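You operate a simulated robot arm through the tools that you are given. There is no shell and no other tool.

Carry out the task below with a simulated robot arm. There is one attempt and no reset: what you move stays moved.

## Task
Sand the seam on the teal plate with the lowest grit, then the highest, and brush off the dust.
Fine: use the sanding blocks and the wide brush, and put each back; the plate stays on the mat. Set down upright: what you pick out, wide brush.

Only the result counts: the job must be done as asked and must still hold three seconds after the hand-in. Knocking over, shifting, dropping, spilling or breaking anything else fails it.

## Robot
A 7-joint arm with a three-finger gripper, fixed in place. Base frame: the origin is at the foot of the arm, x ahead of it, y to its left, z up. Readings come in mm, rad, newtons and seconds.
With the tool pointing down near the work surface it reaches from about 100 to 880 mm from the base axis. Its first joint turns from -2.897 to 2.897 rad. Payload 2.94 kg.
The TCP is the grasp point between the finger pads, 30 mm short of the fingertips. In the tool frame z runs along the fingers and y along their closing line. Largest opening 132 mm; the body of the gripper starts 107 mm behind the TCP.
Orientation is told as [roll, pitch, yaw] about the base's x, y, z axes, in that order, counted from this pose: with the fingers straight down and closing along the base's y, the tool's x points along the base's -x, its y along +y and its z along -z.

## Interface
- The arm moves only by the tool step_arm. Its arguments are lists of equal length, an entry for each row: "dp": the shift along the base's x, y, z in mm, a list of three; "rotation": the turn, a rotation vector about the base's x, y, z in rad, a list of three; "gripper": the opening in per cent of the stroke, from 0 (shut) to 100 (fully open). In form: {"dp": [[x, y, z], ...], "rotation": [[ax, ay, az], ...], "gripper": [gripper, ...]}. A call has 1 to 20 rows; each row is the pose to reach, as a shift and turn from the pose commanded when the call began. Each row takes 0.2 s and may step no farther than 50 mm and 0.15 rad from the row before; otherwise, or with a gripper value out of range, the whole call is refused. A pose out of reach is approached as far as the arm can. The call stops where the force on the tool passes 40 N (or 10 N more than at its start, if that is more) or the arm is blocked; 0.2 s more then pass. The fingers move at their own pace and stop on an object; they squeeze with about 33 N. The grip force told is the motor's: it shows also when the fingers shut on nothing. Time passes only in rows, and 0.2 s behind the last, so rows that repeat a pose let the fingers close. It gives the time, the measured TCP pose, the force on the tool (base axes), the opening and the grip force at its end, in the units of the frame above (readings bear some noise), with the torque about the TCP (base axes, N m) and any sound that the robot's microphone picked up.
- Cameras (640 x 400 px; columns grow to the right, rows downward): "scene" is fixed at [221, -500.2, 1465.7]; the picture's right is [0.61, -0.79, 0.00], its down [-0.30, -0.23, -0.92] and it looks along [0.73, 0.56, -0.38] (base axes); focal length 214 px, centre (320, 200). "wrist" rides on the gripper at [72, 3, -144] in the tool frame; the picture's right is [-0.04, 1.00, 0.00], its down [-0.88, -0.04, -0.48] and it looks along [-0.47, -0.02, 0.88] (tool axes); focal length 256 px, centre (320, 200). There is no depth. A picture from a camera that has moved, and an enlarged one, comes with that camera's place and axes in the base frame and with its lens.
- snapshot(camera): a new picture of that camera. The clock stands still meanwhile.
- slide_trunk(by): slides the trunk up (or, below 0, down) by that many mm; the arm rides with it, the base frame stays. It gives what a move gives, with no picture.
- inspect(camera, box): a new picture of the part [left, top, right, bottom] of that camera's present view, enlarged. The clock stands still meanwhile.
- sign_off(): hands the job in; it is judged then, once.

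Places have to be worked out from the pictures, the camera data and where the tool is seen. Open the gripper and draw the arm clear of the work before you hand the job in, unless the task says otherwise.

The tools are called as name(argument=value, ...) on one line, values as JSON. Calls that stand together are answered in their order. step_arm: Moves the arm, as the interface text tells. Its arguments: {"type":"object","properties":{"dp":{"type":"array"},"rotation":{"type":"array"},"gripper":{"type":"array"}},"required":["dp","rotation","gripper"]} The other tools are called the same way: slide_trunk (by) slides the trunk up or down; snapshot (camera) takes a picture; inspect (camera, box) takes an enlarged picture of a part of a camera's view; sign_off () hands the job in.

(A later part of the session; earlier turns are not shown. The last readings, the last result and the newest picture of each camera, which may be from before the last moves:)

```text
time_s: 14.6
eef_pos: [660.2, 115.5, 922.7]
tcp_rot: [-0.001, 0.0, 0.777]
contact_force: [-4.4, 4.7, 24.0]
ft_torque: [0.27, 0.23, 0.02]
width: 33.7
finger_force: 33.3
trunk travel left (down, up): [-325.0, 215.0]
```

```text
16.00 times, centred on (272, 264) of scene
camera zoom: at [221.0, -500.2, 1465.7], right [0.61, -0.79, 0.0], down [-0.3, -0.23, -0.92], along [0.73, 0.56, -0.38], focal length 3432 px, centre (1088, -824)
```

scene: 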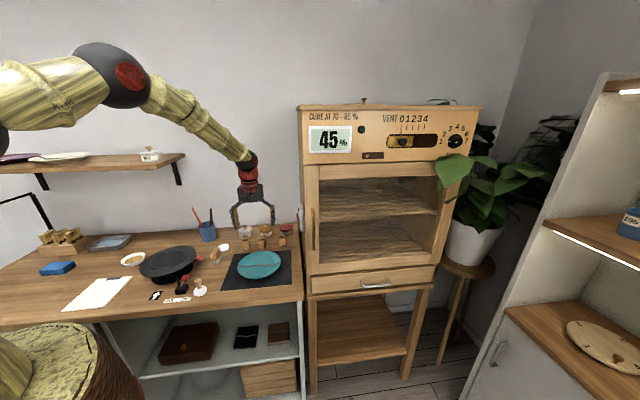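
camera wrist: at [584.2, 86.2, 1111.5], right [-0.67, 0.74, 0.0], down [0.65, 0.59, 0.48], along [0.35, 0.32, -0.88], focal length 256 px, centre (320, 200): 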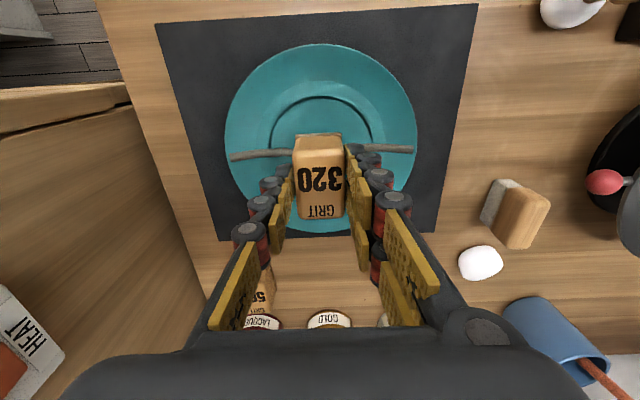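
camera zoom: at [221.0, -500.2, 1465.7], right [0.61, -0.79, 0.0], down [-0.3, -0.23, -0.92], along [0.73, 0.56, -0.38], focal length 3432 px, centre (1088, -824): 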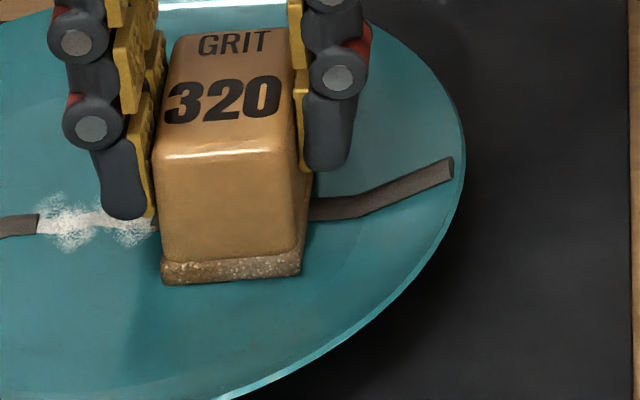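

The plate is flat to about r = 60 mm and the rim then rises about 8.5 mm at roughly 18°. I'll ease off 1 mm and stroke toward the far (B) end of the flat section, then read the force.

step_arm(dp=[[0, 0, 1], [-7, 7.1, 1], [-14, 14.3, 1], [-21, 21.4, 1], [-28, 28.5, 1], [-35, 35.6, 1], [-42, 42.8, 1], [-49, 49.9, 1], [-52, 52.8, 1]], rotation=[[0, 0, 0], [0, 0, 0], [0, 0, 0], [0, 0, 0], [0, 0, 0], [0, 0, 0], [0, 0, 0], [0, 0, 0], [0, 0, 0]], gripper=[0, 0, 0, 0, 0, 0, 0, 0, 0])

inspect(camera="scene", box=[218, 230, 298, 280])

snapshot(camera="wrist")

```text
time_s: 16.6
eef_pos: [610.5, 169.5, 924.3]
tcp_rot: [-0.002, -0.005, 0.776]
contact_force: [8.1, -10.3, 22.9]
ft_torque: [-0.3, -0.27, -0.01]
width: 34.1
finger_force: 33.0
trunk travel left (down, up): [-325.0, 215.0]
```

```text
8.00 times, centred on (258, 255) of scene
camera zoom: at [221.0, -500.2, 1465.7], right [0.61, -0.79, 0.0], down [-0.3, -0.23, -0.92], along [0.73, 0.56, -0.38], focal length 1716 px, centre (816, -240)
```

zoom: 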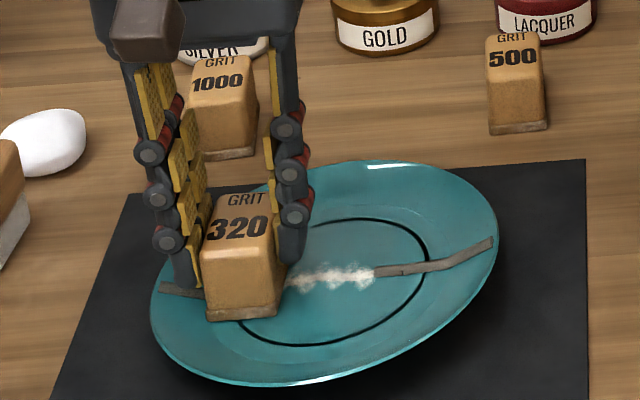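

```text
taken
camera wrist: at [556.2, 120.0, 1067.3], right [-0.67, 0.74, 0.0], down [0.65, 0.59, 0.48], along [0.36, 0.32, -0.88], focal length 256 px, centre (320, 200)
```

wrist: 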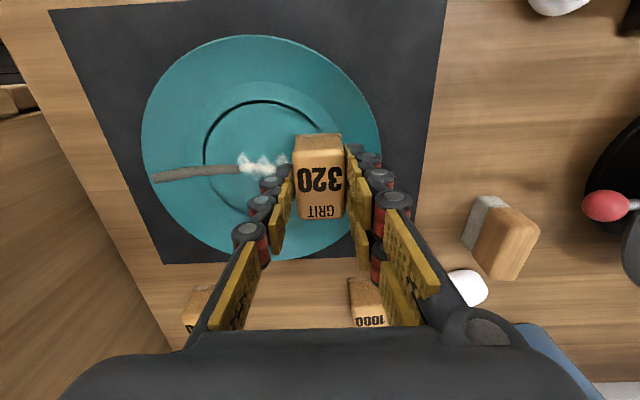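

The plate is tipping slightly: the A end rose because I pressed 23 N too far out over its foot. I'll lift straight off now to let it settle, then check it.

step_arm(dp=[[0, 0, 2], [0, 0, 4], [0, 0, 8], [0, 0, 12], [0, 0, 12]], rotation=[[0, 0, 0], [0, 0, 0], [0, 0, 0], [0, 0, 0], [0, 0, 0]], gripper=[0, 0, 0, 0, 0])

inspect(camera="scene", box=[218, 230, 298, 280])

inspect(camera="wrist", box=[40, 0, 456, 260])

```text
time_s: 17.8
eef_pos: [607.2, 168.5, 934.1]
tcp_rot: [0.0, 0.002, 0.778]
contact_force: [0.7, 1.0, -0.6]
ft_torque: [0.04, -0.03, -0.03]
width: 34.1
finger_force: 32.7
trunk travel left (down, up): [-325.0, 215.0]
```

```text
8.00 times, centred on (258, 255) of scene
camera zoom: at [221.0, -500.2, 1465.7], right [0.61, -0.79, 0.0], down [-0.3, -0.23, -0.92], along [0.73, 0.56, -0.38], focal length 1716 px, centre (816, -240)
```

zoom: 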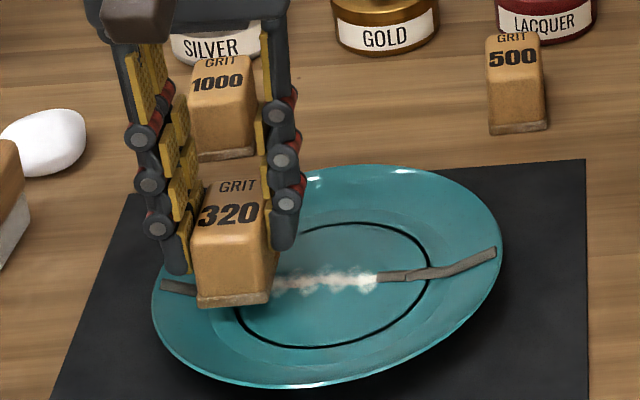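

```text
1.54 times, centred on (248, 130) of wrist
camera zoom: at [554.3, 121.7, 1076.9], right [-0.67, 0.74, 0.0], down [0.65, 0.59, 0.47], along [0.35, 0.32, -0.88], focal length 394 px, centre (431, 308)
```

zoom: 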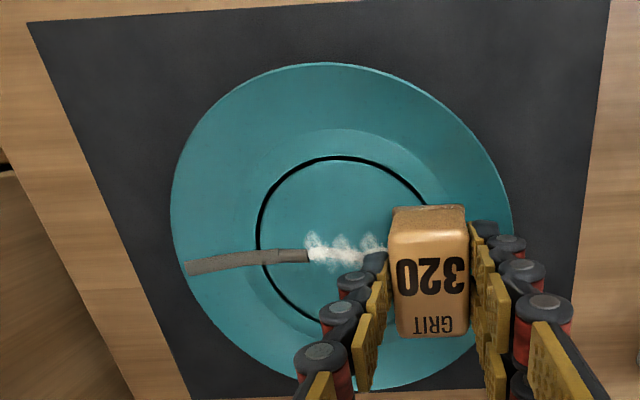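

The plate has settled flat again with only a 1–2 mm shift, and it's still centred on the mat. I'll return to the seam centre and approach contact gently to calibrate a lighter force.

step_arm(dp=[[10, -10.2, 0], [20, -20.3, 0], [31, -31.5, 0], [31, -31.5, -6], [31, -31.5, -10], [31, -31.5, -12], [31, -31.5, -12]], rotation=[[0, 0, 0], [0, 0, 0], [0, 0, 0], [0, 0, 0], [0, 0, 0], [0, 0, 0], [0, 0, 0]], gripper=[0, 0, 0, 0, 0, 0, 0])

inspect(camera="scene", box=[218, 230, 298, 280])

```text
time_s: 19.4
eef_pos: [639.4, 138.6, 923.8]
tcp_rot: [0.0, 0.001, 0.778]
contact_force: [0.1, 0.3, -0.6]
ft_torque: [-0.01, 0.03, -0.02]
width: 34.1
finger_force: 32.7
trunk travel left (down, up): [-325.0, 215.0]
```

```text
8.00 times, centred on (258, 255) of scene
camera zoom: at [221.0, -500.2, 1465.7], right [0.61, -0.79, 0.0], down [-0.3, -0.23, -0.92], along [0.73, 0.56, -0.38], focal length 1716 px, centre (816, -240)
```

zoom: 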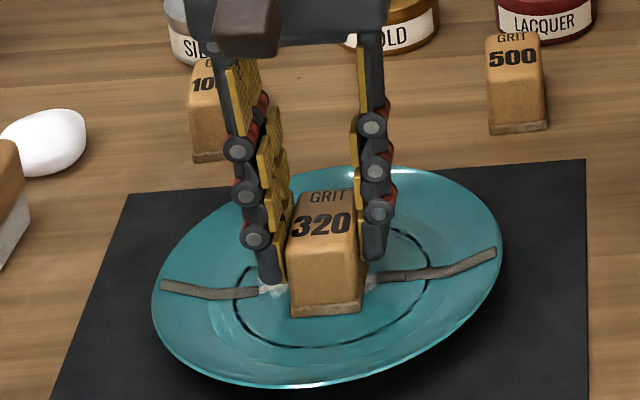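

No contact yet at 922.1; the sanded stretch now runs from about s = −25 to +37 mm. I'll step down in half-millimetres for light contact.

step_arm(dp=[[0, 0, -0.5], [0, 0, -1.0], [0, 0, -1.0]], rotation=[[0, 0, 0], [0, 0, 0], [0, 0, 0]], gripper=[0, 0, 0])

```text
time_s: 20.2
eef_pos: [640.2, 139.2, 923.4]
tcp_rot: [-0.003, -0.001, 0.778]
contact_force: [-2.6, 2.6, 10.8]
ft_torque: [0.2, 0.24, -0.01]
width: 34.0
finger_force: 32.9
trunk travel left (down, up): [-325.0, 215.0]
```

Contact at 10.8 N with commanded z ≈ 921.1. I'll stroke toward the A side with z raised a touch, and read the force at s ≈ −38.

step_arm(dp=[[5, -5.1, 0.3], [10, -10.2, 0.4], [15, -15.2, 0.5], [20, -20.3, 0.6], [24, -24.4, 0.7], [27, -27.4, 0.7]], rotation=[[0, 0, 0], [0, 0, 0], [0, 0, 0], [0, 0, 0], [0, 0, 0], [0, 0, 0]], gripper=[0, 0, 0, 0, 0, 0])

inspect(camera="scene", box=[218, 230, 298, 280])

```text
time_s: 21.6
eef_pos: [664.1, 112.7, 923.3]
tcp_rot: [-0.001, 0.002, 0.78]
contact_force: [-16.0, 13.8, 21.6]
ft_torque: [0.8, 0.68, 0.14]
width: 33.8
finger_force: 32.7
trunk travel left (down, up): [-325.0, 215.0]
```

```text
8.00 times, centred on (258, 255) of scene
camera zoom: at [221.0, -500.2, 1465.7], right [0.61, -0.79, 0.0], down [-0.3, -0.23, -0.92], along [0.73, 0.56, -0.38], focal length 1716 px, centre (816, -240)
```

zoom: 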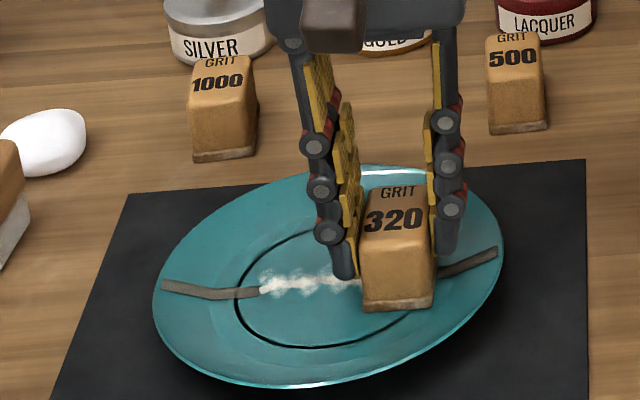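

The block's leading edge is now pushing on the start of the rim (21 N sideways), so I'll stop sliding outward here. I'll lift off gently and look at how far the sanding reached on the A side.

step_arm(dp=[[-2, 2, 1], [-4, 4, 4], [-4, 4, 10], [-4, 4, 20], [-4, 4, 30], [-4, 4, 30]], rotation=[[0, 0, 0], [0, 0, 0], [0, 0, 0], [0, 0, 0], [0, 0, 0], [0, 0, 0]], gripper=[0, 0, 0, 0, 0, 0])

inspect(camera="scene", box=[226, 245, 290, 285])

inspect(camera="wrist", box=[208, 30, 528, 230])

```text
time_s: 23.0
eef_pos: [663.2, 114.0, 952.3]
tcp_rot: [-0.001, 0.001, 0.777]
contact_force: [1.1, 0.0, -0.1]
ft_torque: [0.02, 0.02, 0.01]
width: 34.0
finger_force: 33.1
trunk travel left (down, up): [-325.0, 215.0]
```

```text
10.00 times, centred on (258, 265) of scene
camera zoom: at [221.0, -500.2, 1465.7], right [0.61, -0.79, 0.0], down [-0.3, -0.23, -0.92], along [0.73, 0.56, -0.38], focal length 2145 px, centre (940, -450)
```

zoom: 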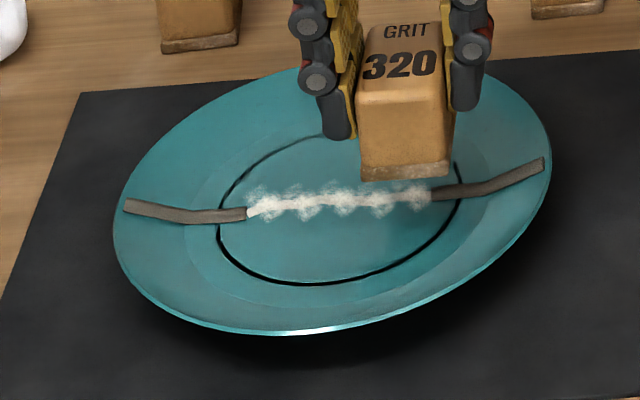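

```text
2.00 times, centred on (368, 130) of wrist
camera zoom: at [609.1, 66.3, 1095.1], right [-0.67, 0.74, 0.0], down [0.65, 0.59, 0.48], along [0.35, 0.32, -0.88], focal length 512 px, centre (224, 340)
```

zoom: 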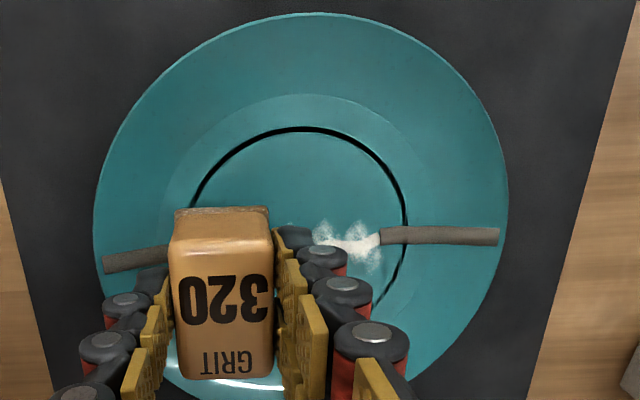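

Now sanded from about s = −40 to +36 mm; about 46–50 mm remains at each end up the rim. I'll tilt the block about 18° to match the A-side rim and bring it above the rim, not touching yet.

step_arm(dp=[[6, -6.1, 0], [12, -12.2, 0], [18, -18.3, -4], [20.3, -20.6, -10], [20.3, -20.6, -14], [20.3, -20.6, -14]], rotation=[[-0.086, -0.084, 0], [-0.171, -0.168, 0], [-0.229, -0.225, 0], [-0.229, -0.225, 0], [-0.229, -0.225, 0], [-0.229, -0.225, 0]], gripper=[0, 0, 0, 0, 0, 0])

inspect(camera="scene", box=[226, 240, 290, 280])

inspect(camera="wrist", box=[208, 30, 528, 230])

```text
time_s: 24.4
eef_pos: [681.6, 94.7, 937.5]
tcp_rot: [-0.321, 0.0, 0.777]
contact_force: [0.6, 0.7, -1.2]
ft_torque: [0.01, -0.02, 0.0]
width: 34.1
finger_force: 33.0
trunk travel left (down, up): [-325.0, 215.0]
```

```text
10.00 times, centred on (258, 260) of scene
camera zoom: at [221.0, -500.2, 1465.7], right [0.61, -0.79, 0.0], down [-0.3, -0.23, -0.92], along [0.73, 0.56, -0.38], focal length 2145 px, centre (940, -400)
```

zoom: 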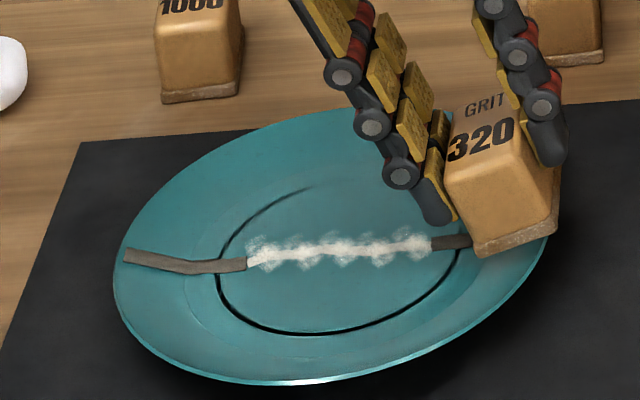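

```text
2.00 times, centred on (368, 130) of wrist
camera zoom: at [597.3, 77.8, 1072.3], right [-0.63, 0.71, -0.32], down [0.55, 0.7, 0.46], along [0.55, 0.12, -0.83], focal length 512 px, centre (224, 340)
```

zoom: 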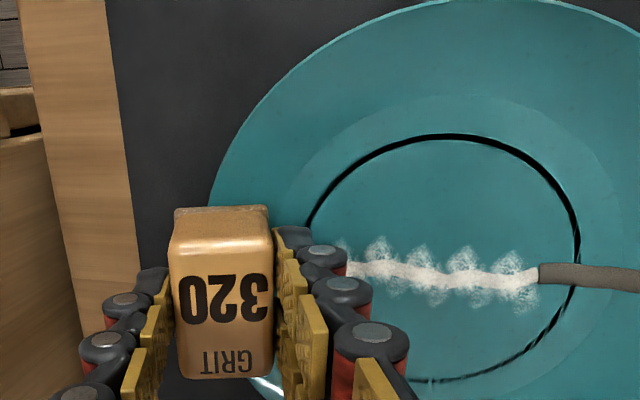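

The block is tilted in the right sense and sits above the A rim. I'll lower toward the expected contact height (about 926) and watch for a light touch.

step_arm(dp=[[0, 0, -4], [0, 0, -8], [0, 0, -9], [0, 0, -9.5], [0, 0, -9.5]], rotation=[[0, 0, 0], [0, 0, 0], [0, 0, 0], [0, 0, 0], [0, 0, 0]], gripper=[0, 0, 0, 0, 0])

inspect(camera="scene", box=[226, 240, 290, 280])

```text
time_s: 25.6
eef_pos: [683.7, 94.4, 928.8]
tcp_rot: [-0.32, 0.0, 0.776]
contact_force: [-1.5, -0.4, 4.4]
ft_torque: [-0.06, 0.04, 0.05]
width: 33.9
finger_force: 33.3
trunk travel left (down, up): [-325.0, 215.0]
```

```text
10.00 times, centred on (258, 260) of scene
camera zoom: at [221.0, -500.2, 1465.7], right [0.61, -0.79, 0.0], down [-0.3, -0.23, -0.92], along [0.73, 0.56, -0.38], focal length 2145 px, centre (940, -400)
```

zoom: 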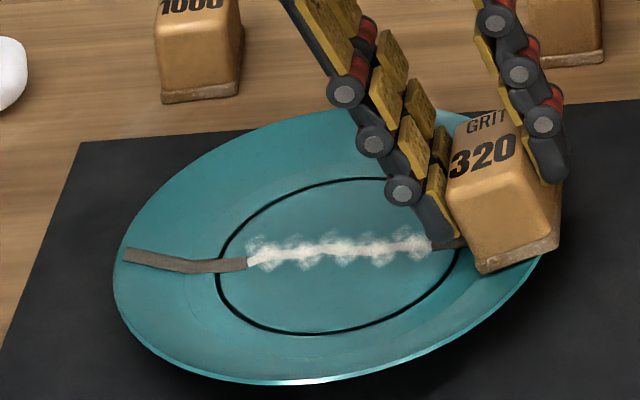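

Light contact (4.4 N) with no tipping. I'll make short strokes along the rim's slope, about 6 mm outward and back, three times.

step_arm(dp=[[2, -2.03, 0.9], [4, -4.06, 1.8], [2, -2.03, 0.9], [0, 0, 0], [2, -2.03, 0.9], [4, -4.06, 1.8], [2, -2.03, 0.9], [0, 0, 0], [2, -2.03, 0.9], [4, -4.06, 1.8], [2, -2.03, 0.9], [0, 0, 0]], rotation=[[0, 0, 0], [0, 0, 0], [0, 0, 0], [0, 0, 0], [0, 0, 0], [0, 0, 0], [0, 0, 0], [0, 0, 0], [0, 0, 0], [0, 0, 0], [0, 0, 0], [0, 0, 0]], gripper=[0, 0, 0, 0, 0, 0, 0, 0, 0, 0, 0, 0])

inspect(camera="scene", box=[226, 240, 290, 280])

inspect(camera="wrist", box=[208, 30, 528, 230])

```text
time_s: 28.2
eef_pos: [684.0, 94.3, 929.4]
tcp_rot: [-0.321, 0.001, 0.776]
contact_force: [-1.1, -0.8, 4.7]
ft_torque: [-0.07, -0.05, -0.01]
width: 34.1
finger_force: 32.9
trunk travel left (down, up): [-325.0, 215.0]
```

```text
10.00 times, centred on (258, 260) of scene
camera zoom: at [221.0, -500.2, 1465.7], right [0.61, -0.79, 0.0], down [-0.3, -0.23, -0.92], along [0.73, 0.56, -0.38], focal length 2145 px, centre (940, -400)
```

zoom: 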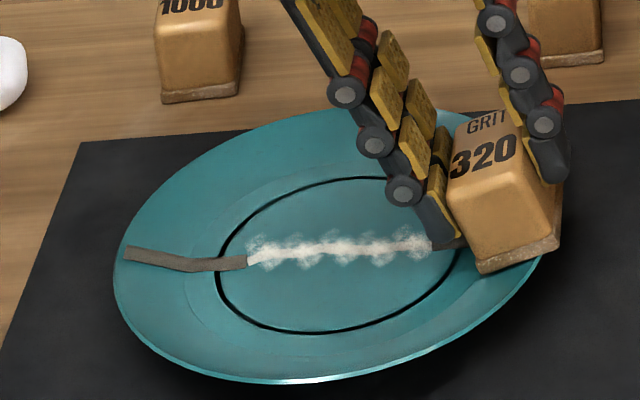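

```text
2.00 times, centred on (368, 130) of wrist
camera zoom: at [597.6, 77.8, 1063.6], right [-0.63, 0.71, -0.32], down [0.55, 0.7, 0.46], along [0.55, 0.12, -0.83], focal length 512 px, centre (224, 340)
```

zoom: 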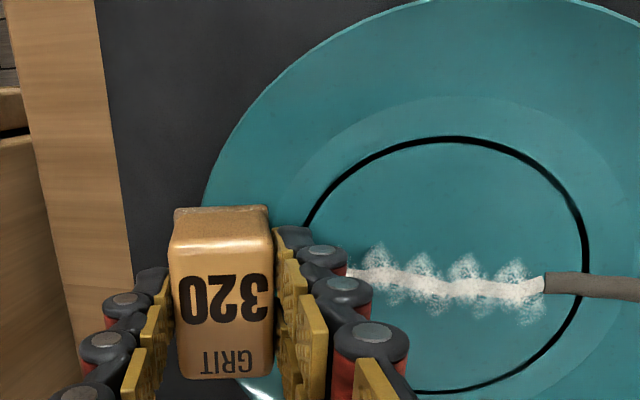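

Force held steady at about 4.7 N. I'll lift 30 mm to see whether the rim section got sanded.

step_arm(dp=[[0, 0, 10], [0, 0, 20], [0, 0, 30], [0, 0, 30]], rotation=[[0, 0, 0], [0, 0, 0], [0, 0, 0], [0, 0, 0]], gripper=[0, 0, 0, 0])

inspect(camera="scene", box=[226, 240, 290, 280])

```text
time_s: 29.2
eef_pos: [683.3, 95.3, 959.7]
tcp_rot: [-0.321, 0.0, 0.778]
contact_force: [-0.2, -0.2, 0.1]
ft_torque: [0.02, 0.01, 0.0]
width: 34.6
finger_force: 32.8
trunk travel left (down, up): [-325.0, 215.0]
```

```text
10.00 times, centred on (258, 260) of scene
camera zoom: at [221.0, -500.2, 1465.7], right [0.61, -0.79, 0.0], down [-0.3, -0.23, -0.92], along [0.73, 0.56, -0.38], focal length 2145 px, centre (940, -400)
```

zoom: 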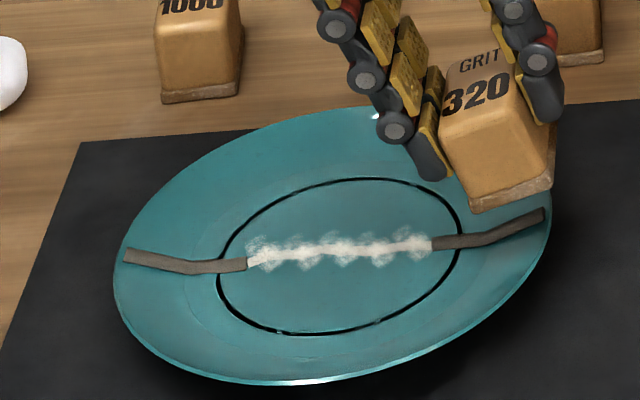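

The rim stretch wasn't sanded yet — the rub was short and light. Dust puffs suggest about 11 seam segments of ~15.6 mm, five done. I'll retilt to about 21° and come down again on the A rim slightly firmer.

step_arm(dp=[[0.2, -0.2, -12], [0.2, -0.2, -24], [0.2, -0.2, -29], [0.2, -0.2, -30.5], [0.2, -0.2, -31.2], [0.2, -0.2, -31.2]], rotation=[[-0.042, -0.041, 0], [-0.042, -0.041, 0], [-0.042, -0.041, 0], [-0.042, -0.041, 0], [-0.042, -0.041, 0], [-0.042, -0.041, 0]], gripper=[0, 0, 0, 0, 0, 0])

```text
time_s: 30.6
eef_pos: [683.3, 94.1, 928.7]
tcp_rot: [-0.38, -0.003, 0.777]
contact_force: [-1.2, -1.6, 12.2]
ft_torque: [-0.15, 0.07, -0.03]
width: 33.8
finger_force: 32.9
trunk travel left (down, up): [-325.0, 215.0]
```

Fz = 12 N with pressure on the block's inner edge, so the tilt is slightly too steep. I'll check the plate and then use about 19.5°.

inspect(camera="scene", box=[226, 240, 290, 280])

```text
10.00 times, centred on (258, 260) of scene
camera zoom: at [221.0, -500.2, 1465.7], right [0.61, -0.79, 0.0], down [-0.3, -0.23, -0.92], along [0.73, 0.56, -0.38], focal length 2145 px, centre (940, -400)
```

zoom: 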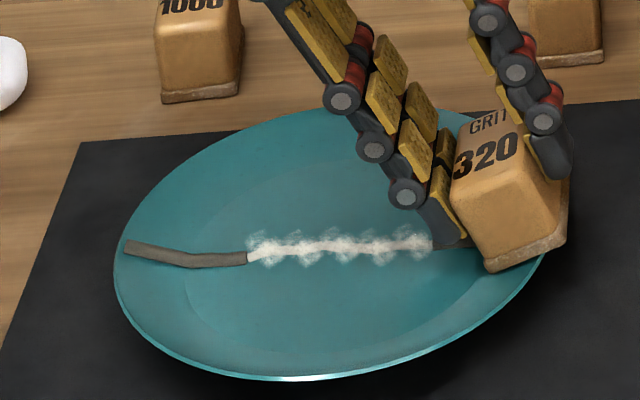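

The plate tips a few mm at 12 N out here, so I'll keep to about 6 N. I'll now rub back and forth ±5 mm along the rim slope with a 19.8° tilt.

step_arm(dp=[[-1.0, 1.0, 0.8], [-1.0, 1.0, 0.2], [2.5, -2.57, 2.0], [-1.0, 1.0, 0.2], [-4.5, 4.56, -1.6], [-1.0, 1.0, 0.2], [2.5, -2.57, 2.0], [-1.0, 1.0, 0.2], [-4.5, 4.56, -1.6], [-1.0, 1.0, 0.2], [2.5, -2.57, 2.0], [-1.0, 1.0, 0.2]], rotation=[[0.025, 0.0245, 0], [0.025, 0.0245, 0], [0.025, 0.0245, 0], [0.025, 0.0245, 0], [0.025, 0.0245, 0], [0.025, 0.0245, 0], [0.025, 0.0245, 0], [0.025, 0.0245, 0], [0.025, 0.0245, 0], [0.025, 0.0245, 0], [0.025, 0.0245, 0], [0.025, 0.0245, 0]], gripper=[0, 0, 0, 0, 0, 0, 0, 0, 0, 0, 0, 0])

inspect(camera="scene", box=[226, 240, 290, 280])

```text
time_s: 33.2
eef_pos: [682.3, 94.3, 929.0]
tcp_rot: [-0.347, 0.002, 0.775]
contact_force: [-0.3, 0.4, 8.9]
ft_torque: [-0.06, 0.02, -0.01]
width: 33.8
finger_force: 32.6
trunk travel left (down, up): [-325.0, 215.0]
```

```text
10.00 times, centred on (258, 260) of scene
camera zoom: at [221.0, -500.2, 1465.7], right [0.61, -0.79, 0.0], down [-0.3, -0.23, -0.92], along [0.73, 0.56, -0.38], focal length 2145 px, centre (940, -400)
```

zoom: 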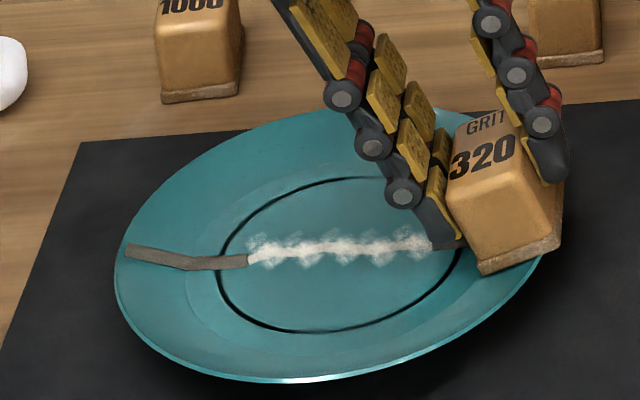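

Force 8.9 N with little tipping. I'll lift to see the A rim.

step_arm(dp=[[0, 0, 10], [0, 0, 20], [0, 0, 30], [0, 0, 30]], rotation=[[0, 0, 0], [0, 0, 0], [0, 0, 0], [0, 0, 0]], gripper=[0, 0, 0, 0])

inspect(camera="scene", box=[226, 240, 290, 280])

```text
time_s: 34.2
eef_pos: [682.0, 95.5, 958.0]
tcp_rot: [-0.344, 0.0, 0.779]
contact_force: [0.3, 0.0, 0.0]
ft_torque: [0.03, -0.02, -0.01]
width: 34.1
finger_force: 33.5
trunk travel left (down, up): [-325.0, 215.0]
```

```text
10.00 times, centred on (258, 260) of scene
camera zoom: at [221.0, -500.2, 1465.7], right [0.61, -0.79, 0.0], down [-0.3, -0.23, -0.92], along [0.73, 0.56, -0.38], focal length 2145 px, centre (940, -400)
```

zoom: 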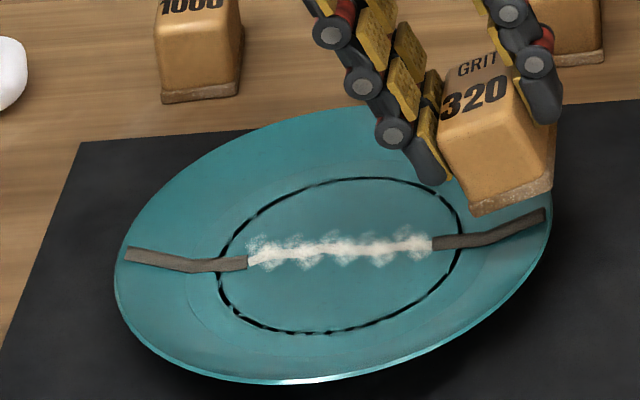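

Still unsanded on the rim. I'll test the transition zone next: go to pad centre r ≈ 40 on the A side with only a 2° tilt, touch down, and read the force.

step_arm(dp=[[-5, 5.1, 0], [-10, 10.2, -8], [-15.7, 15.9, -16], [-15.7, 15.9, -26], [-15.7, 15.9, -33], [-15.7, 15.9, -35], [-15.7, 15.9, -35.7], [-15.7, 15.9, -35.7]], rotation=[[0.08, 0.079, 0], [0.16, 0.157, 0], [0.22, 0.217, 0], [0.22, 0.217, 0], [0.22, 0.217, 0], [0.22, 0.217, 0], [0.22, 0.217, 0], [0.22, 0.217, 0]], gripper=[0, 0, 0, 0, 0, 0, 0, 0])

inspect(camera="scene", box=[226, 240, 290, 280])

```text
time_s: 36.0
eef_pos: [668.0, 111.1, 923.3]
tcp_rot: [-0.037, -0.001, 0.778]
contact_force: [-1.6, -1.5, 10.8]
ft_torque: [-0.01, -0.04, 0.01]
width: 33.7
finger_force: 32.9
trunk travel left (down, up): [-325.0, 215.0]
```

```text
10.00 times, centred on (258, 260) of scene
camera zoom: at [221.0, -500.2, 1465.7], right [0.61, -0.79, 0.0], down [-0.3, -0.23, -0.92], along [0.73, 0.56, -0.38], focal length 2145 px, centre (940, -400)
```

zoom: 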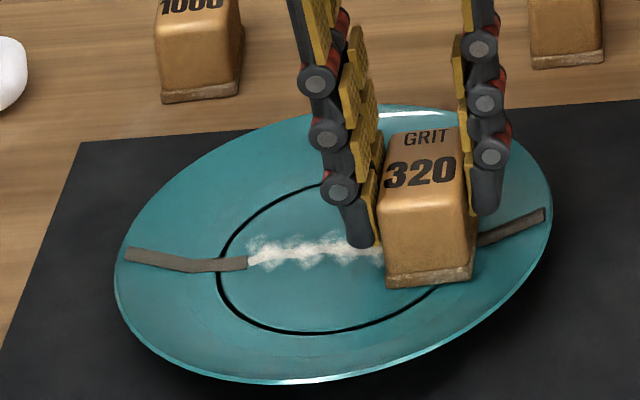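

Good contact at 10.8 N. I'll stroke the pad between r ≈ 40 and r ≈ 60 at about 50 mm/s, rolling the tilt between 2° and 13° to follow the curve.

step_arm(dp=[[4.1, -4.17, 1.07], [7.34, -7.45, 1.94], [4.1, -4.17, 1.07], [0, 0, 0], [4.1, -4.17, 1.07], [7.34, -7.45, 1.94]], rotation=[[-0.0606, -0.0596, 0], [-0.142, -0.1395, 0], [-0.0606, -0.0596, 0], [0, 0, 0], [-0.0606, -0.0596, 0], [-0.142, -0.1395, 0]], gripper=[0, 0, 0, 0, 0, 0])

inspect(camera="scene", box=[226, 240, 290, 280])

```text
time_s: 37.4
eef_pos: [672.7, 104.8, 924.7]
tcp_rot: [-0.237, 0.0, 0.778]
contact_force: [-7.0, 9.3, 22.2]
ft_torque: [0.47, 0.31, 0.0]
width: 33.9
finger_force: 33.0
trunk travel left (down, up): [-325.0, 215.0]
```

```text
10.00 times, centred on (258, 260) of scene
camera zoom: at [221.0, -500.2, 1465.7], right [0.61, -0.79, 0.0], down [-0.3, -0.23, -0.92], along [0.73, 0.56, -0.38], focal length 2145 px, centre (940, -400)
```

zoom: 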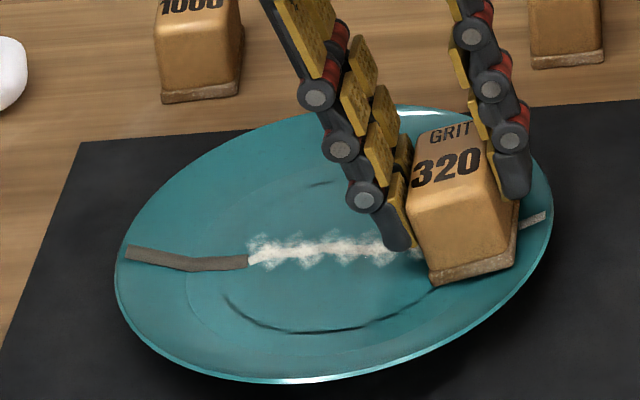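

Force is a bit high (22 N) at the outer end; the plate stayed put. I'll lift off and see whether the next segment got sanded.

step_arm(dp=[[0, 0, 4], [0, 0, 14], [0, 0, 24], [0, 0, 30], [0, 0, 30]], rotation=[[0, 0, 0], [0, 0, 0], [0, 0, 0], [0, 0, 0], [0, 0, 0]], gripper=[0, 0, 0, 0, 0])

inspect(camera="scene", box=[226, 240, 290, 280])

```text
time_s: 38.6
eef_pos: [674.0, 103.0, 953.6]
tcp_rot: [-0.234, 0.001, 0.775]
contact_force: [0.5, -0.6, 0.0]
ft_torque: [0.01, 0.0, 0.01]
width: 33.9
finger_force: 33.2
trunk travel left (down, up): [-325.0, 215.0]
```

```text
10.00 times, centred on (258, 260) of scene
camera zoom: at [221.0, -500.2, 1465.7], right [0.61, -0.79, 0.0], down [-0.3, -0.23, -0.92], along [0.73, 0.56, -0.38], focal length 2145 px, centre (940, -400)
```

zoom: 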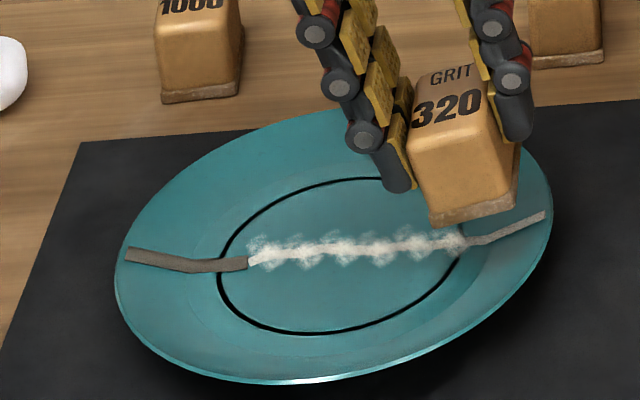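

The −47 mm segment is now dusted and the rim stretch has turned lighter, so it's progressing. I'll repeat fast strokes between r ≈ 50 and r ≈ 70 with slightly less pressure.

step_arm(dp=[[0, 0, -20], [0, 0, -27], [0, 0, -28.7], [3.93, -4.0, -28.4], [0, 0, -28.7], [-3.23, 3.28, -30.3], [0, 0, -28.7], [3.93, -4.0, -28.4], [0, 0, -28.7], [-3.23, 3.28, -30.3], [0, 0, -28.7], [3.93, -4.0, -28.4]], rotation=[[0, 0, 0], [0, 0, 0], [0, 0, 0], [-0.0677, -0.0666, 0], [0, 0, 0], [0.0813, 0.08, 0], [0, 0, 0], [-0.0677, -0.0666, 0], [0, 0, 0], [0.0813, 0.08, 0], [0, 0, 0], [-0.0677, -0.0666, 0]], gripper=[0, 0, 0, 0, 0, 0, 0, 0, 0, 0, 0, 0])

inspect(camera="scene", box=[226, 240, 290, 280])

```text
time_s: 41.2
eef_pos: [677.9, 98.3, 925.4]
tcp_rot: [-0.331, 0.001, 0.777]
contact_force: [-4.0, 2.6, 7.2]
ft_torque: [0.15, 0.06, -0.04]
width: 34.0
finger_force: 33.3
trunk travel left (down, up): [-325.0, 215.0]
```

```text
10.00 times, centred on (258, 260) of scene
camera zoom: at [221.0, -500.2, 1465.7], right [0.61, -0.79, 0.0], down [-0.3, -0.23, -0.92], along [0.73, 0.56, -0.38], focal length 2145 px, centre (940, -400)
```

zoom: 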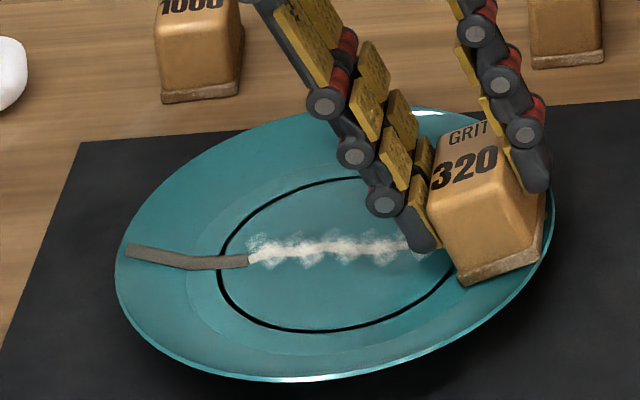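

Force is now a moderate 7 N at the outer end. I'll lift and check the rim segments.

step_arm(dp=[[0, 0, 6], [0, 0, 16], [0, 0, 26], [0, 0, 30], [0, 0, 30]], rotation=[[0, 0, 0], [0, 0, 0], [0, 0, 0], [0, 0, 0], [0, 0, 0]], gripper=[0, 0, 0, 0, 0])

inspect(camera="scene", box=[226, 240, 290, 280])

```text
time_s: 42.4
eef_pos: [678.6, 98.7, 955.5]
tcp_rot: [-0.329, 0.001, 0.777]
contact_force: [0.7, -0.1, -0.6]
ft_torque: [0.01, -0.01, -0.02]
width: 33.9
finger_force: 32.8
trunk travel left (down, up): [-325.0, 215.0]
```

```text
10.00 times, centred on (258, 260) of scene
camera zoom: at [221.0, -500.2, 1465.7], right [0.61, -0.79, 0.0], down [-0.3, -0.23, -0.92], along [0.73, 0.56, -0.38], focal length 2145 px, centre (940, -400)
```

zoom: 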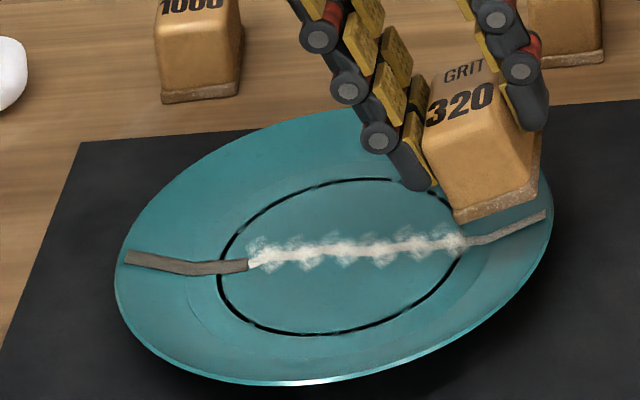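

The rim stretch looks light grey and thinner but without dust puffs. I'll zoom in on it in both cameras to understand its state.

inspect(camera="scene", box=[264, 256, 288, 271])

inspect(camera="scene", box=[236, 258, 260, 273])

inspect(camera="wrist", box=[240, 60, 560, 260])

```text
16.00 times, centred on (276, 264) of scene
camera zoom: at [221.0, -500.2, 1465.7], right [0.61, -0.79, 0.0], down [-0.3, -0.23, -0.92], along [0.73, 0.56, -0.38], focal length 3432 px, centre (1024, -816)
```

zoom: 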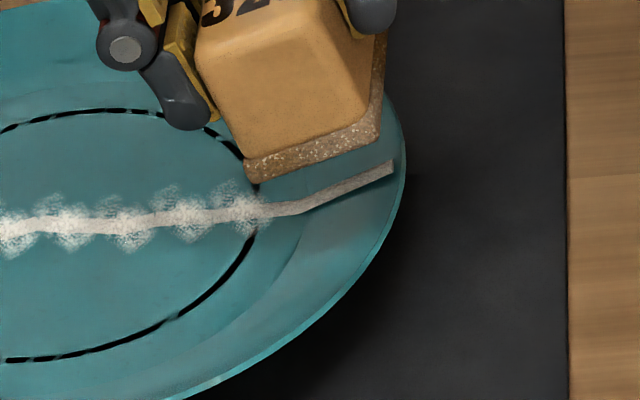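

```text
16.00 times, centred on (248, 266) of scene
camera zoom: at [221.0, -500.2, 1465.7], right [0.61, -0.79, 0.0], down [-0.3, -0.23, -0.92], along [0.73, 0.56, -0.38], focal length 3432 px, centre (1472, -848)
```

zoom: 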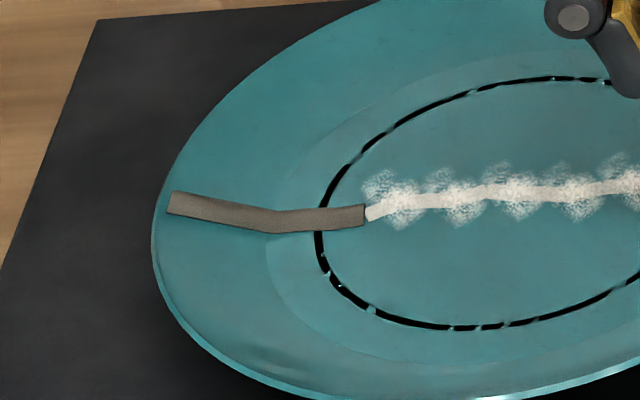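

```text
2.00 times, centred on (400, 160) of wrist
camera zoom: at [591.9, 83.9, 1089.8], right [-0.63, 0.7, -0.32], down [0.54, 0.7, 0.46], along [0.55, 0.12, -0.83], focal length 512 px, centre (160, 280)
```

zoom: 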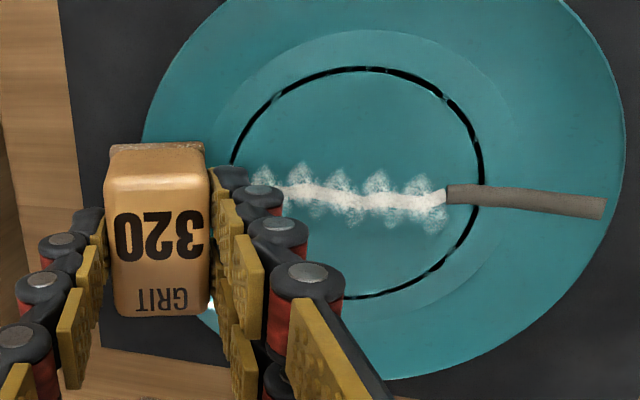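

Zoomed in, the A half is uniformly pale and thinned — sanded; only the B end (dark grey, about 50 mm) remains. I'll swing over to the B side with a slight opposite tilt and touch down at pad r ≈ 40.

step_arm(dp=[[-12, 12.2, 5], [-26, 26.4, 5], [-40, 40.6, 5], [-54, 54.8, 0], [-65, 66, -8], [-65, 66, -22], [-65, 66, -31], [-65, 66, -33.2], [-65, 66, -33.2]], rotation=[[0.09, 0.0885, 0], [0.18, 0.177, 0], [0.235, 0.231, 0], [0.261, 0.2566, 0], [0.261, 0.2566, 0], [0.261, 0.2566, 0], [0.261, 0.2566, 0], [0.261, 0.2566, 0], [0.261, 0.2566, 0]], gripper=[0, 0, 0, 0, 0, 0, 0, 0, 0])

inspect(camera="scene", box=[226, 240, 290, 280])

```text
time_s: 44.4
eef_pos: [614.2, 165.5, 924.1]
tcp_rot: [0.034, -0.001, 0.776]
contact_force: [2.2, -0.4, 11.5]
ft_torque: [0.05, 0.15, 0.05]
width: 34.0
finger_force: 32.6
trunk travel left (down, up): [-325.0, 215.0]
```

```text
10.00 times, centred on (258, 260) of scene
camera zoom: at [221.0, -500.2, 1465.7], right [0.61, -0.79, 0.0], down [-0.3, -0.23, -0.92], along [0.73, 0.56, -0.38], focal length 2145 px, centre (940, -400)
```

zoom: 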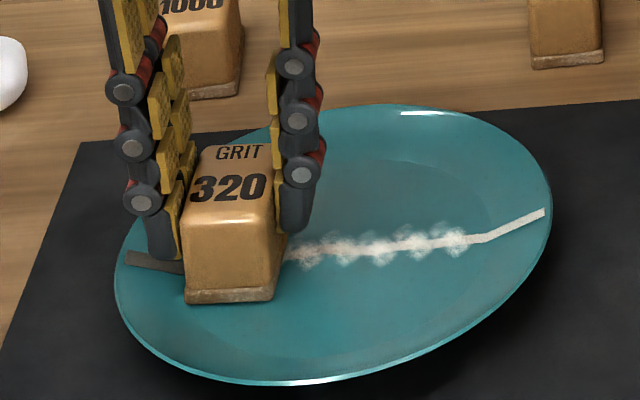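

The A rim now shows fully white. Contact on the B side is 11.5 N, so I'll run the mirrored strokes there between r ≈ 40 and r ≈ 70.

step_arm(dp=[[-4.1, 4.17, 1.1], [-7.34, 7.45, 2.2], [-4.1, 4.17, 1.1], [0, 0, 0], [-4.1, 4.17, 1.1], [-7.34, 7.45, 2.2], [-11.27, 11.44, 3.2], [-7.34, 7.45, 2.2], [-4.1, 4.17, 1.1], [-7.34, 7.45, 2.2]], rotation=[[0.0606, 0.0596, 0], [0.142, 0.1395, 0], [0.0606, 0.0596, 0], [0, 0, 0], [0.0606, 0.0596, 0], [0.142, 0.1395, 0], [0.2096, 0.206, 0], [0.142, 0.1395, 0], [0.0606, 0.0596, 0], [0.142, 0.1395, 0]], gripper=[0, 0, 0, 0, 0, 0, 0, 0, 0, 0])

inspect(camera="scene", box=[226, 240, 290, 280])

```text
time_s: 46.6
eef_pos: [605.2, 172.2, 926.4]
tcp_rot: [0.234, 0.0, 0.776]
contact_force: [5.8, -4.8, 13.7]
ft_torque: [-0.11, -0.32, 0.0]
width: 33.8
finger_force: 33.1
trunk travel left (down, up): [-325.0, 215.0]
```

```text
10.00 times, centred on (258, 260) of scene
camera zoom: at [221.0, -500.2, 1465.7], right [0.61, -0.79, 0.0], down [-0.3, -0.23, -0.92], along [0.73, 0.56, -0.38], focal length 2145 px, centre (940, -400)
```

zoom: 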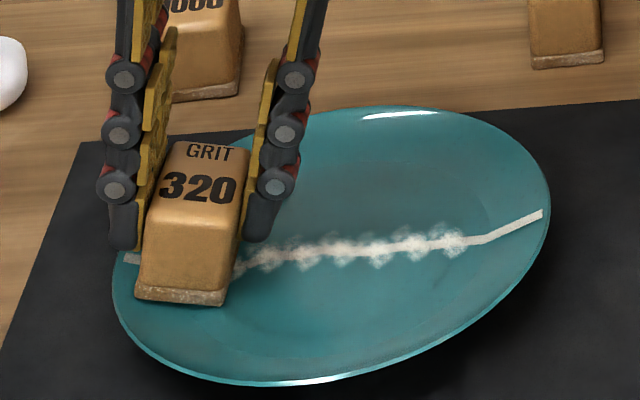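

The B end already looks pale. I'll lift off upright and inspect the whole seam.

step_arm(dp=[[0, 0, 5], [0, 0, 20], [0, 0, 40], [5, -5, 60], [10, -10.2, 70], [10, -10.2, 70]], rotation=[[0, 0, 0], [0, 0, 0], [-0.05, -0.049, 0], [-0.13, -0.128, 0], [-0.1675, -0.1647, 0], [-0.1675, -0.1647, 0]], gripper=[0, 0, 0, 0, 0, 0])

inspect(camera="scene", box=[226, 240, 290, 280])

inspect(camera="scene", box=[236, 258, 260, 273])

snapshot(camera="wrist")

```text
time_s: 48.0
eef_pos: [614.9, 160.7, 993.9]
tcp_rot: [-0.001, 0.001, 0.776]
contact_force: [-0.3, 0.2, -0.6]
ft_torque: [0.0, -0.02, -0.01]
width: 33.7
finger_force: 33.2
trunk travel left (down, up): [-325.0, 215.0]
```

```text
10.00 times, centred on (258, 260) of scene
camera zoom: at [221.0, -500.2, 1465.7], right [0.61, -0.79, 0.0], down [-0.3, -0.23, -0.92], along [0.73, 0.56, -0.38], focal length 2145 px, centre (940, -400)
```

zoom: 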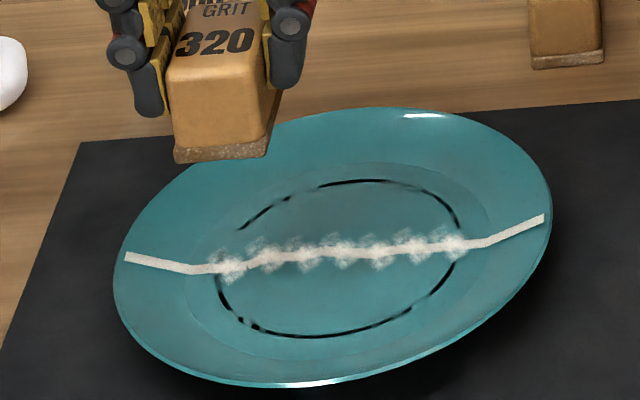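

```text
16.00 times, centred on (248, 266) of scene
camera zoom: at [221.0, -500.2, 1465.7], right [0.61, -0.79, 0.0], down [-0.3, -0.23, -0.92], along [0.73, 0.56, -0.38], focal length 3432 px, centre (1472, -848)
```

zoom: 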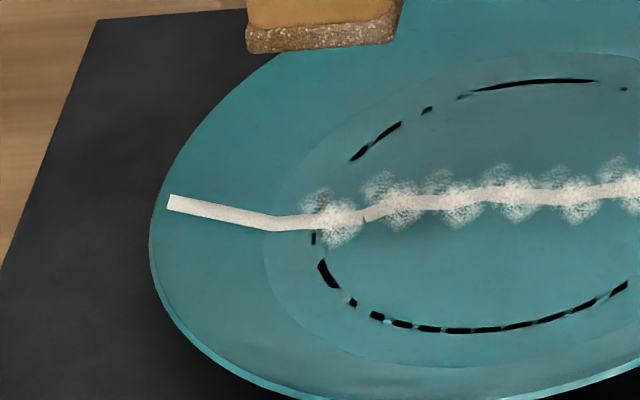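

```text
taken
camera wrist: at [562.1, 113.3, 1136.7], right [-0.67, 0.74, 0.0], down [0.65, 0.59, 0.47], along [0.35, 0.32, -0.88], focal length 256 px, centre (320, 200)
```

wrist: 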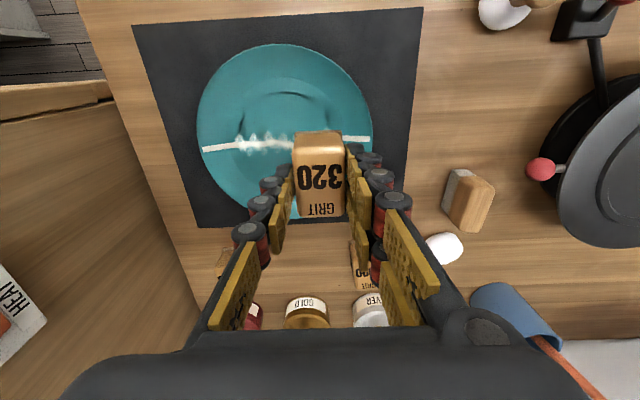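

The entire seam is pale from end to end, so the 320 pass is complete. I'll carry the 320 block back above its original spot, restoring its original yaw.

step_arm(dp=[[26, 18.7, 0], [52, 37.4, 0], [78, 56, 0], [104, 74.7, -5], [129.7, 93.4, -20], [129.7, 93.4, -45], [129.7, 93.4, -65], [129.7, 93.4, -65]], rotation=[[0, 0, -0.01], [0, 0, -0.02], [0, 0, -0.03], [0, 0, -0.045], [0, 0, -0.045], [0, 0, -0.045], [0, 0, -0.045], [0, 0, -0.045]], gripper=[0, 0, 0, 0, 0, 0, 0, 0])

snapshot(camera="wrist")

inspect(camera="scene", box=[218, 210, 314, 270])

```text
time_s: 49.8
eef_pos: [746.2, 255.3, 927.7]
tcp_rot: [-0.001, 0.002, 0.733]
contact_force: [1.2, 0.2, 0.1]
ft_torque: [-0.03, 0.03, 0.03]
width: 34.0
finger_force: 32.6
trunk travel left (down, up): [-325.0, 215.0]
```

```text
taken
camera wrist: at [690.1, 209.4, 1070.8], right [-0.64, 0.77, 0.0], down [0.68, 0.56, 0.47], along [0.37, 0.3, -0.88], focal length 256 px, centre (320, 200)
```

wrist: 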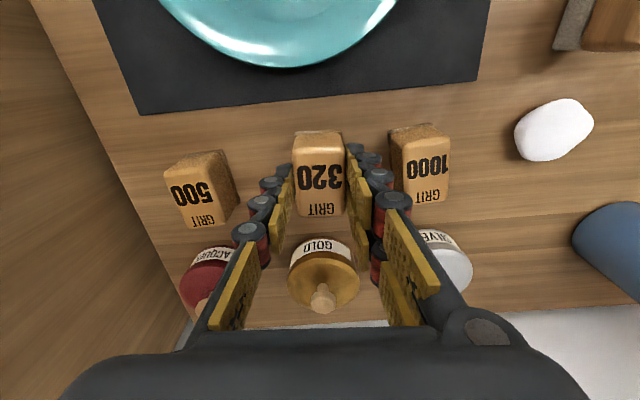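

```text
6.67 times, centred on (266, 240) of scene
camera zoom: at [221.0, -500.2, 1465.7], right [0.61, -0.79, 0.0], down [-0.3, -0.23, -0.92], along [0.73, 0.56, -0.38], focal length 1430 px, centre (680, -67)
```

zoom: 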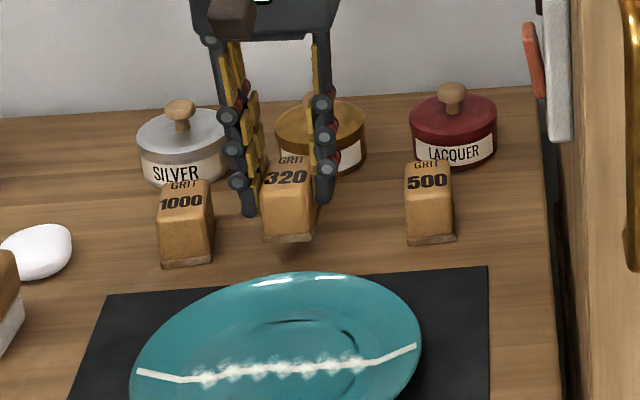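

The block hangs squarely over its original place. I'll lower to just above the bench and feel for contact.

step_arm(dp=[[0, 0, -8], [0, 0, -16], [0, 0, -19], [0, 0, -20], [0, 0, -20.5], [0, 0, -20.5]], rotation=[[0, 0, 0], [0, 0, 0], [0, 0, 0], [0, 0, 0], [0, 0, 0], [0, 0, 0]], gripper=[0, 0, 0, 0, 0, 0])

```text
time_s: 51.2
eef_pos: [745.3, 255.2, 907.6]
tcp_rot: [0.0, 0.002, 0.735]
contact_force: [-0.5, 0.0, -0.3]
ft_torque: [-0.01, 0.01, 0.02]
width: 34.0
finger_force: 32.8
trunk travel left (down, up): [-325.0, 215.0]
```

No contact yet; I'll go down another millimetre in half-millimetre steps.

step_arm(dp=[[0, 0, -0.5], [0, 0, -1.0], [0, 0, -1.0]], rotation=[[0, 0, 0], [0, 0, 0], [0, 0, 0]], gripper=[0, 0, 0])

```text
time_s: 52.0
eef_pos: [745.2, 256.5, 908.9]
tcp_rot: [0.0, 0.0, 0.731]
contact_force: [1.0, 0.3, 4.8]
ft_torque: [0.13, -0.09, -0.04]
width: 33.9
finger_force: 33.3
trunk travel left (down, up): [-325.0, 215.0]
```

Contact at 4.8 N, so the block rests on the bench. I'll open to 45% and rise clear.

step_arm(dp=[[0, 0, 0], [0, 0, 0], [0, 0, 0], [0, 0, 0], [0, 0, 20], [0, 0, 45], [0, 0, 60], [0, 0, 60]], rotation=[[0, 0, 0], [0, 0, 0], [0, 0, 0], [0, 0, 0], [0, 0, 0], [0, 0, 0], [0, 0, 0], [0, 0, 0]], gripper=[30, 40, 45, 45, 45, 45, 45, 45])

snapshot(camera="wrist")

inspect(camera="scene", box=[218, 210, 314, 270])

```text
time_s: 53.8
eef_pos: [744.0, 255.9, 968.3]
tcp_rot: [0.0, 0.0, 0.732]
contact_force: [-0.3, 0.5, -0.3]
ft_torque: [0.01, 0.0, 0.01]
width: 59.3
finger_force: 0.0
trunk travel left (down, up): [-325.0, 215.0]
```

```text
taken
camera wrist: at [688.6, 210.3, 1111.5], right [-0.64, 0.77, 0.0], down [0.68, 0.56, 0.47], along [0.37, 0.3, -0.88], focal length 256 px, centre (320, 200)
```

wrist: 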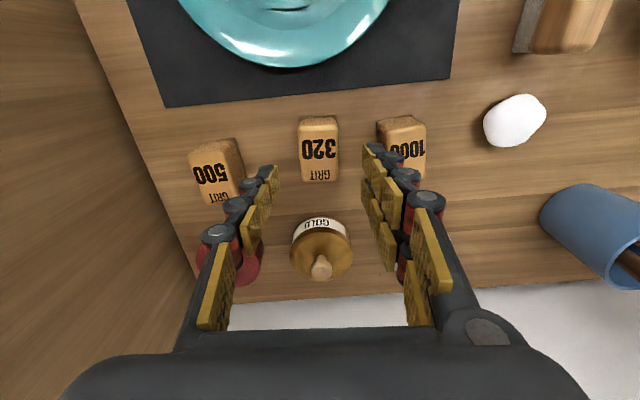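

```text
6.67 times, centred on (266, 240) of scene
camera zoom: at [221.0, -500.2, 1465.7], right [0.61, -0.79, 0.0], down [-0.3, -0.23, -0.92], along [0.73, 0.56, -0.38], focal length 1430 px, centre (680, -67)
```

zoom: 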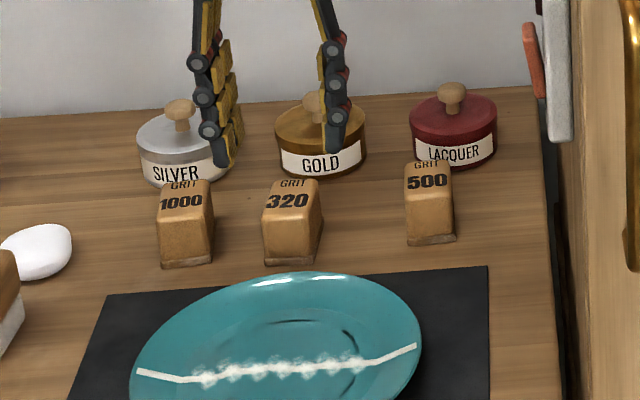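

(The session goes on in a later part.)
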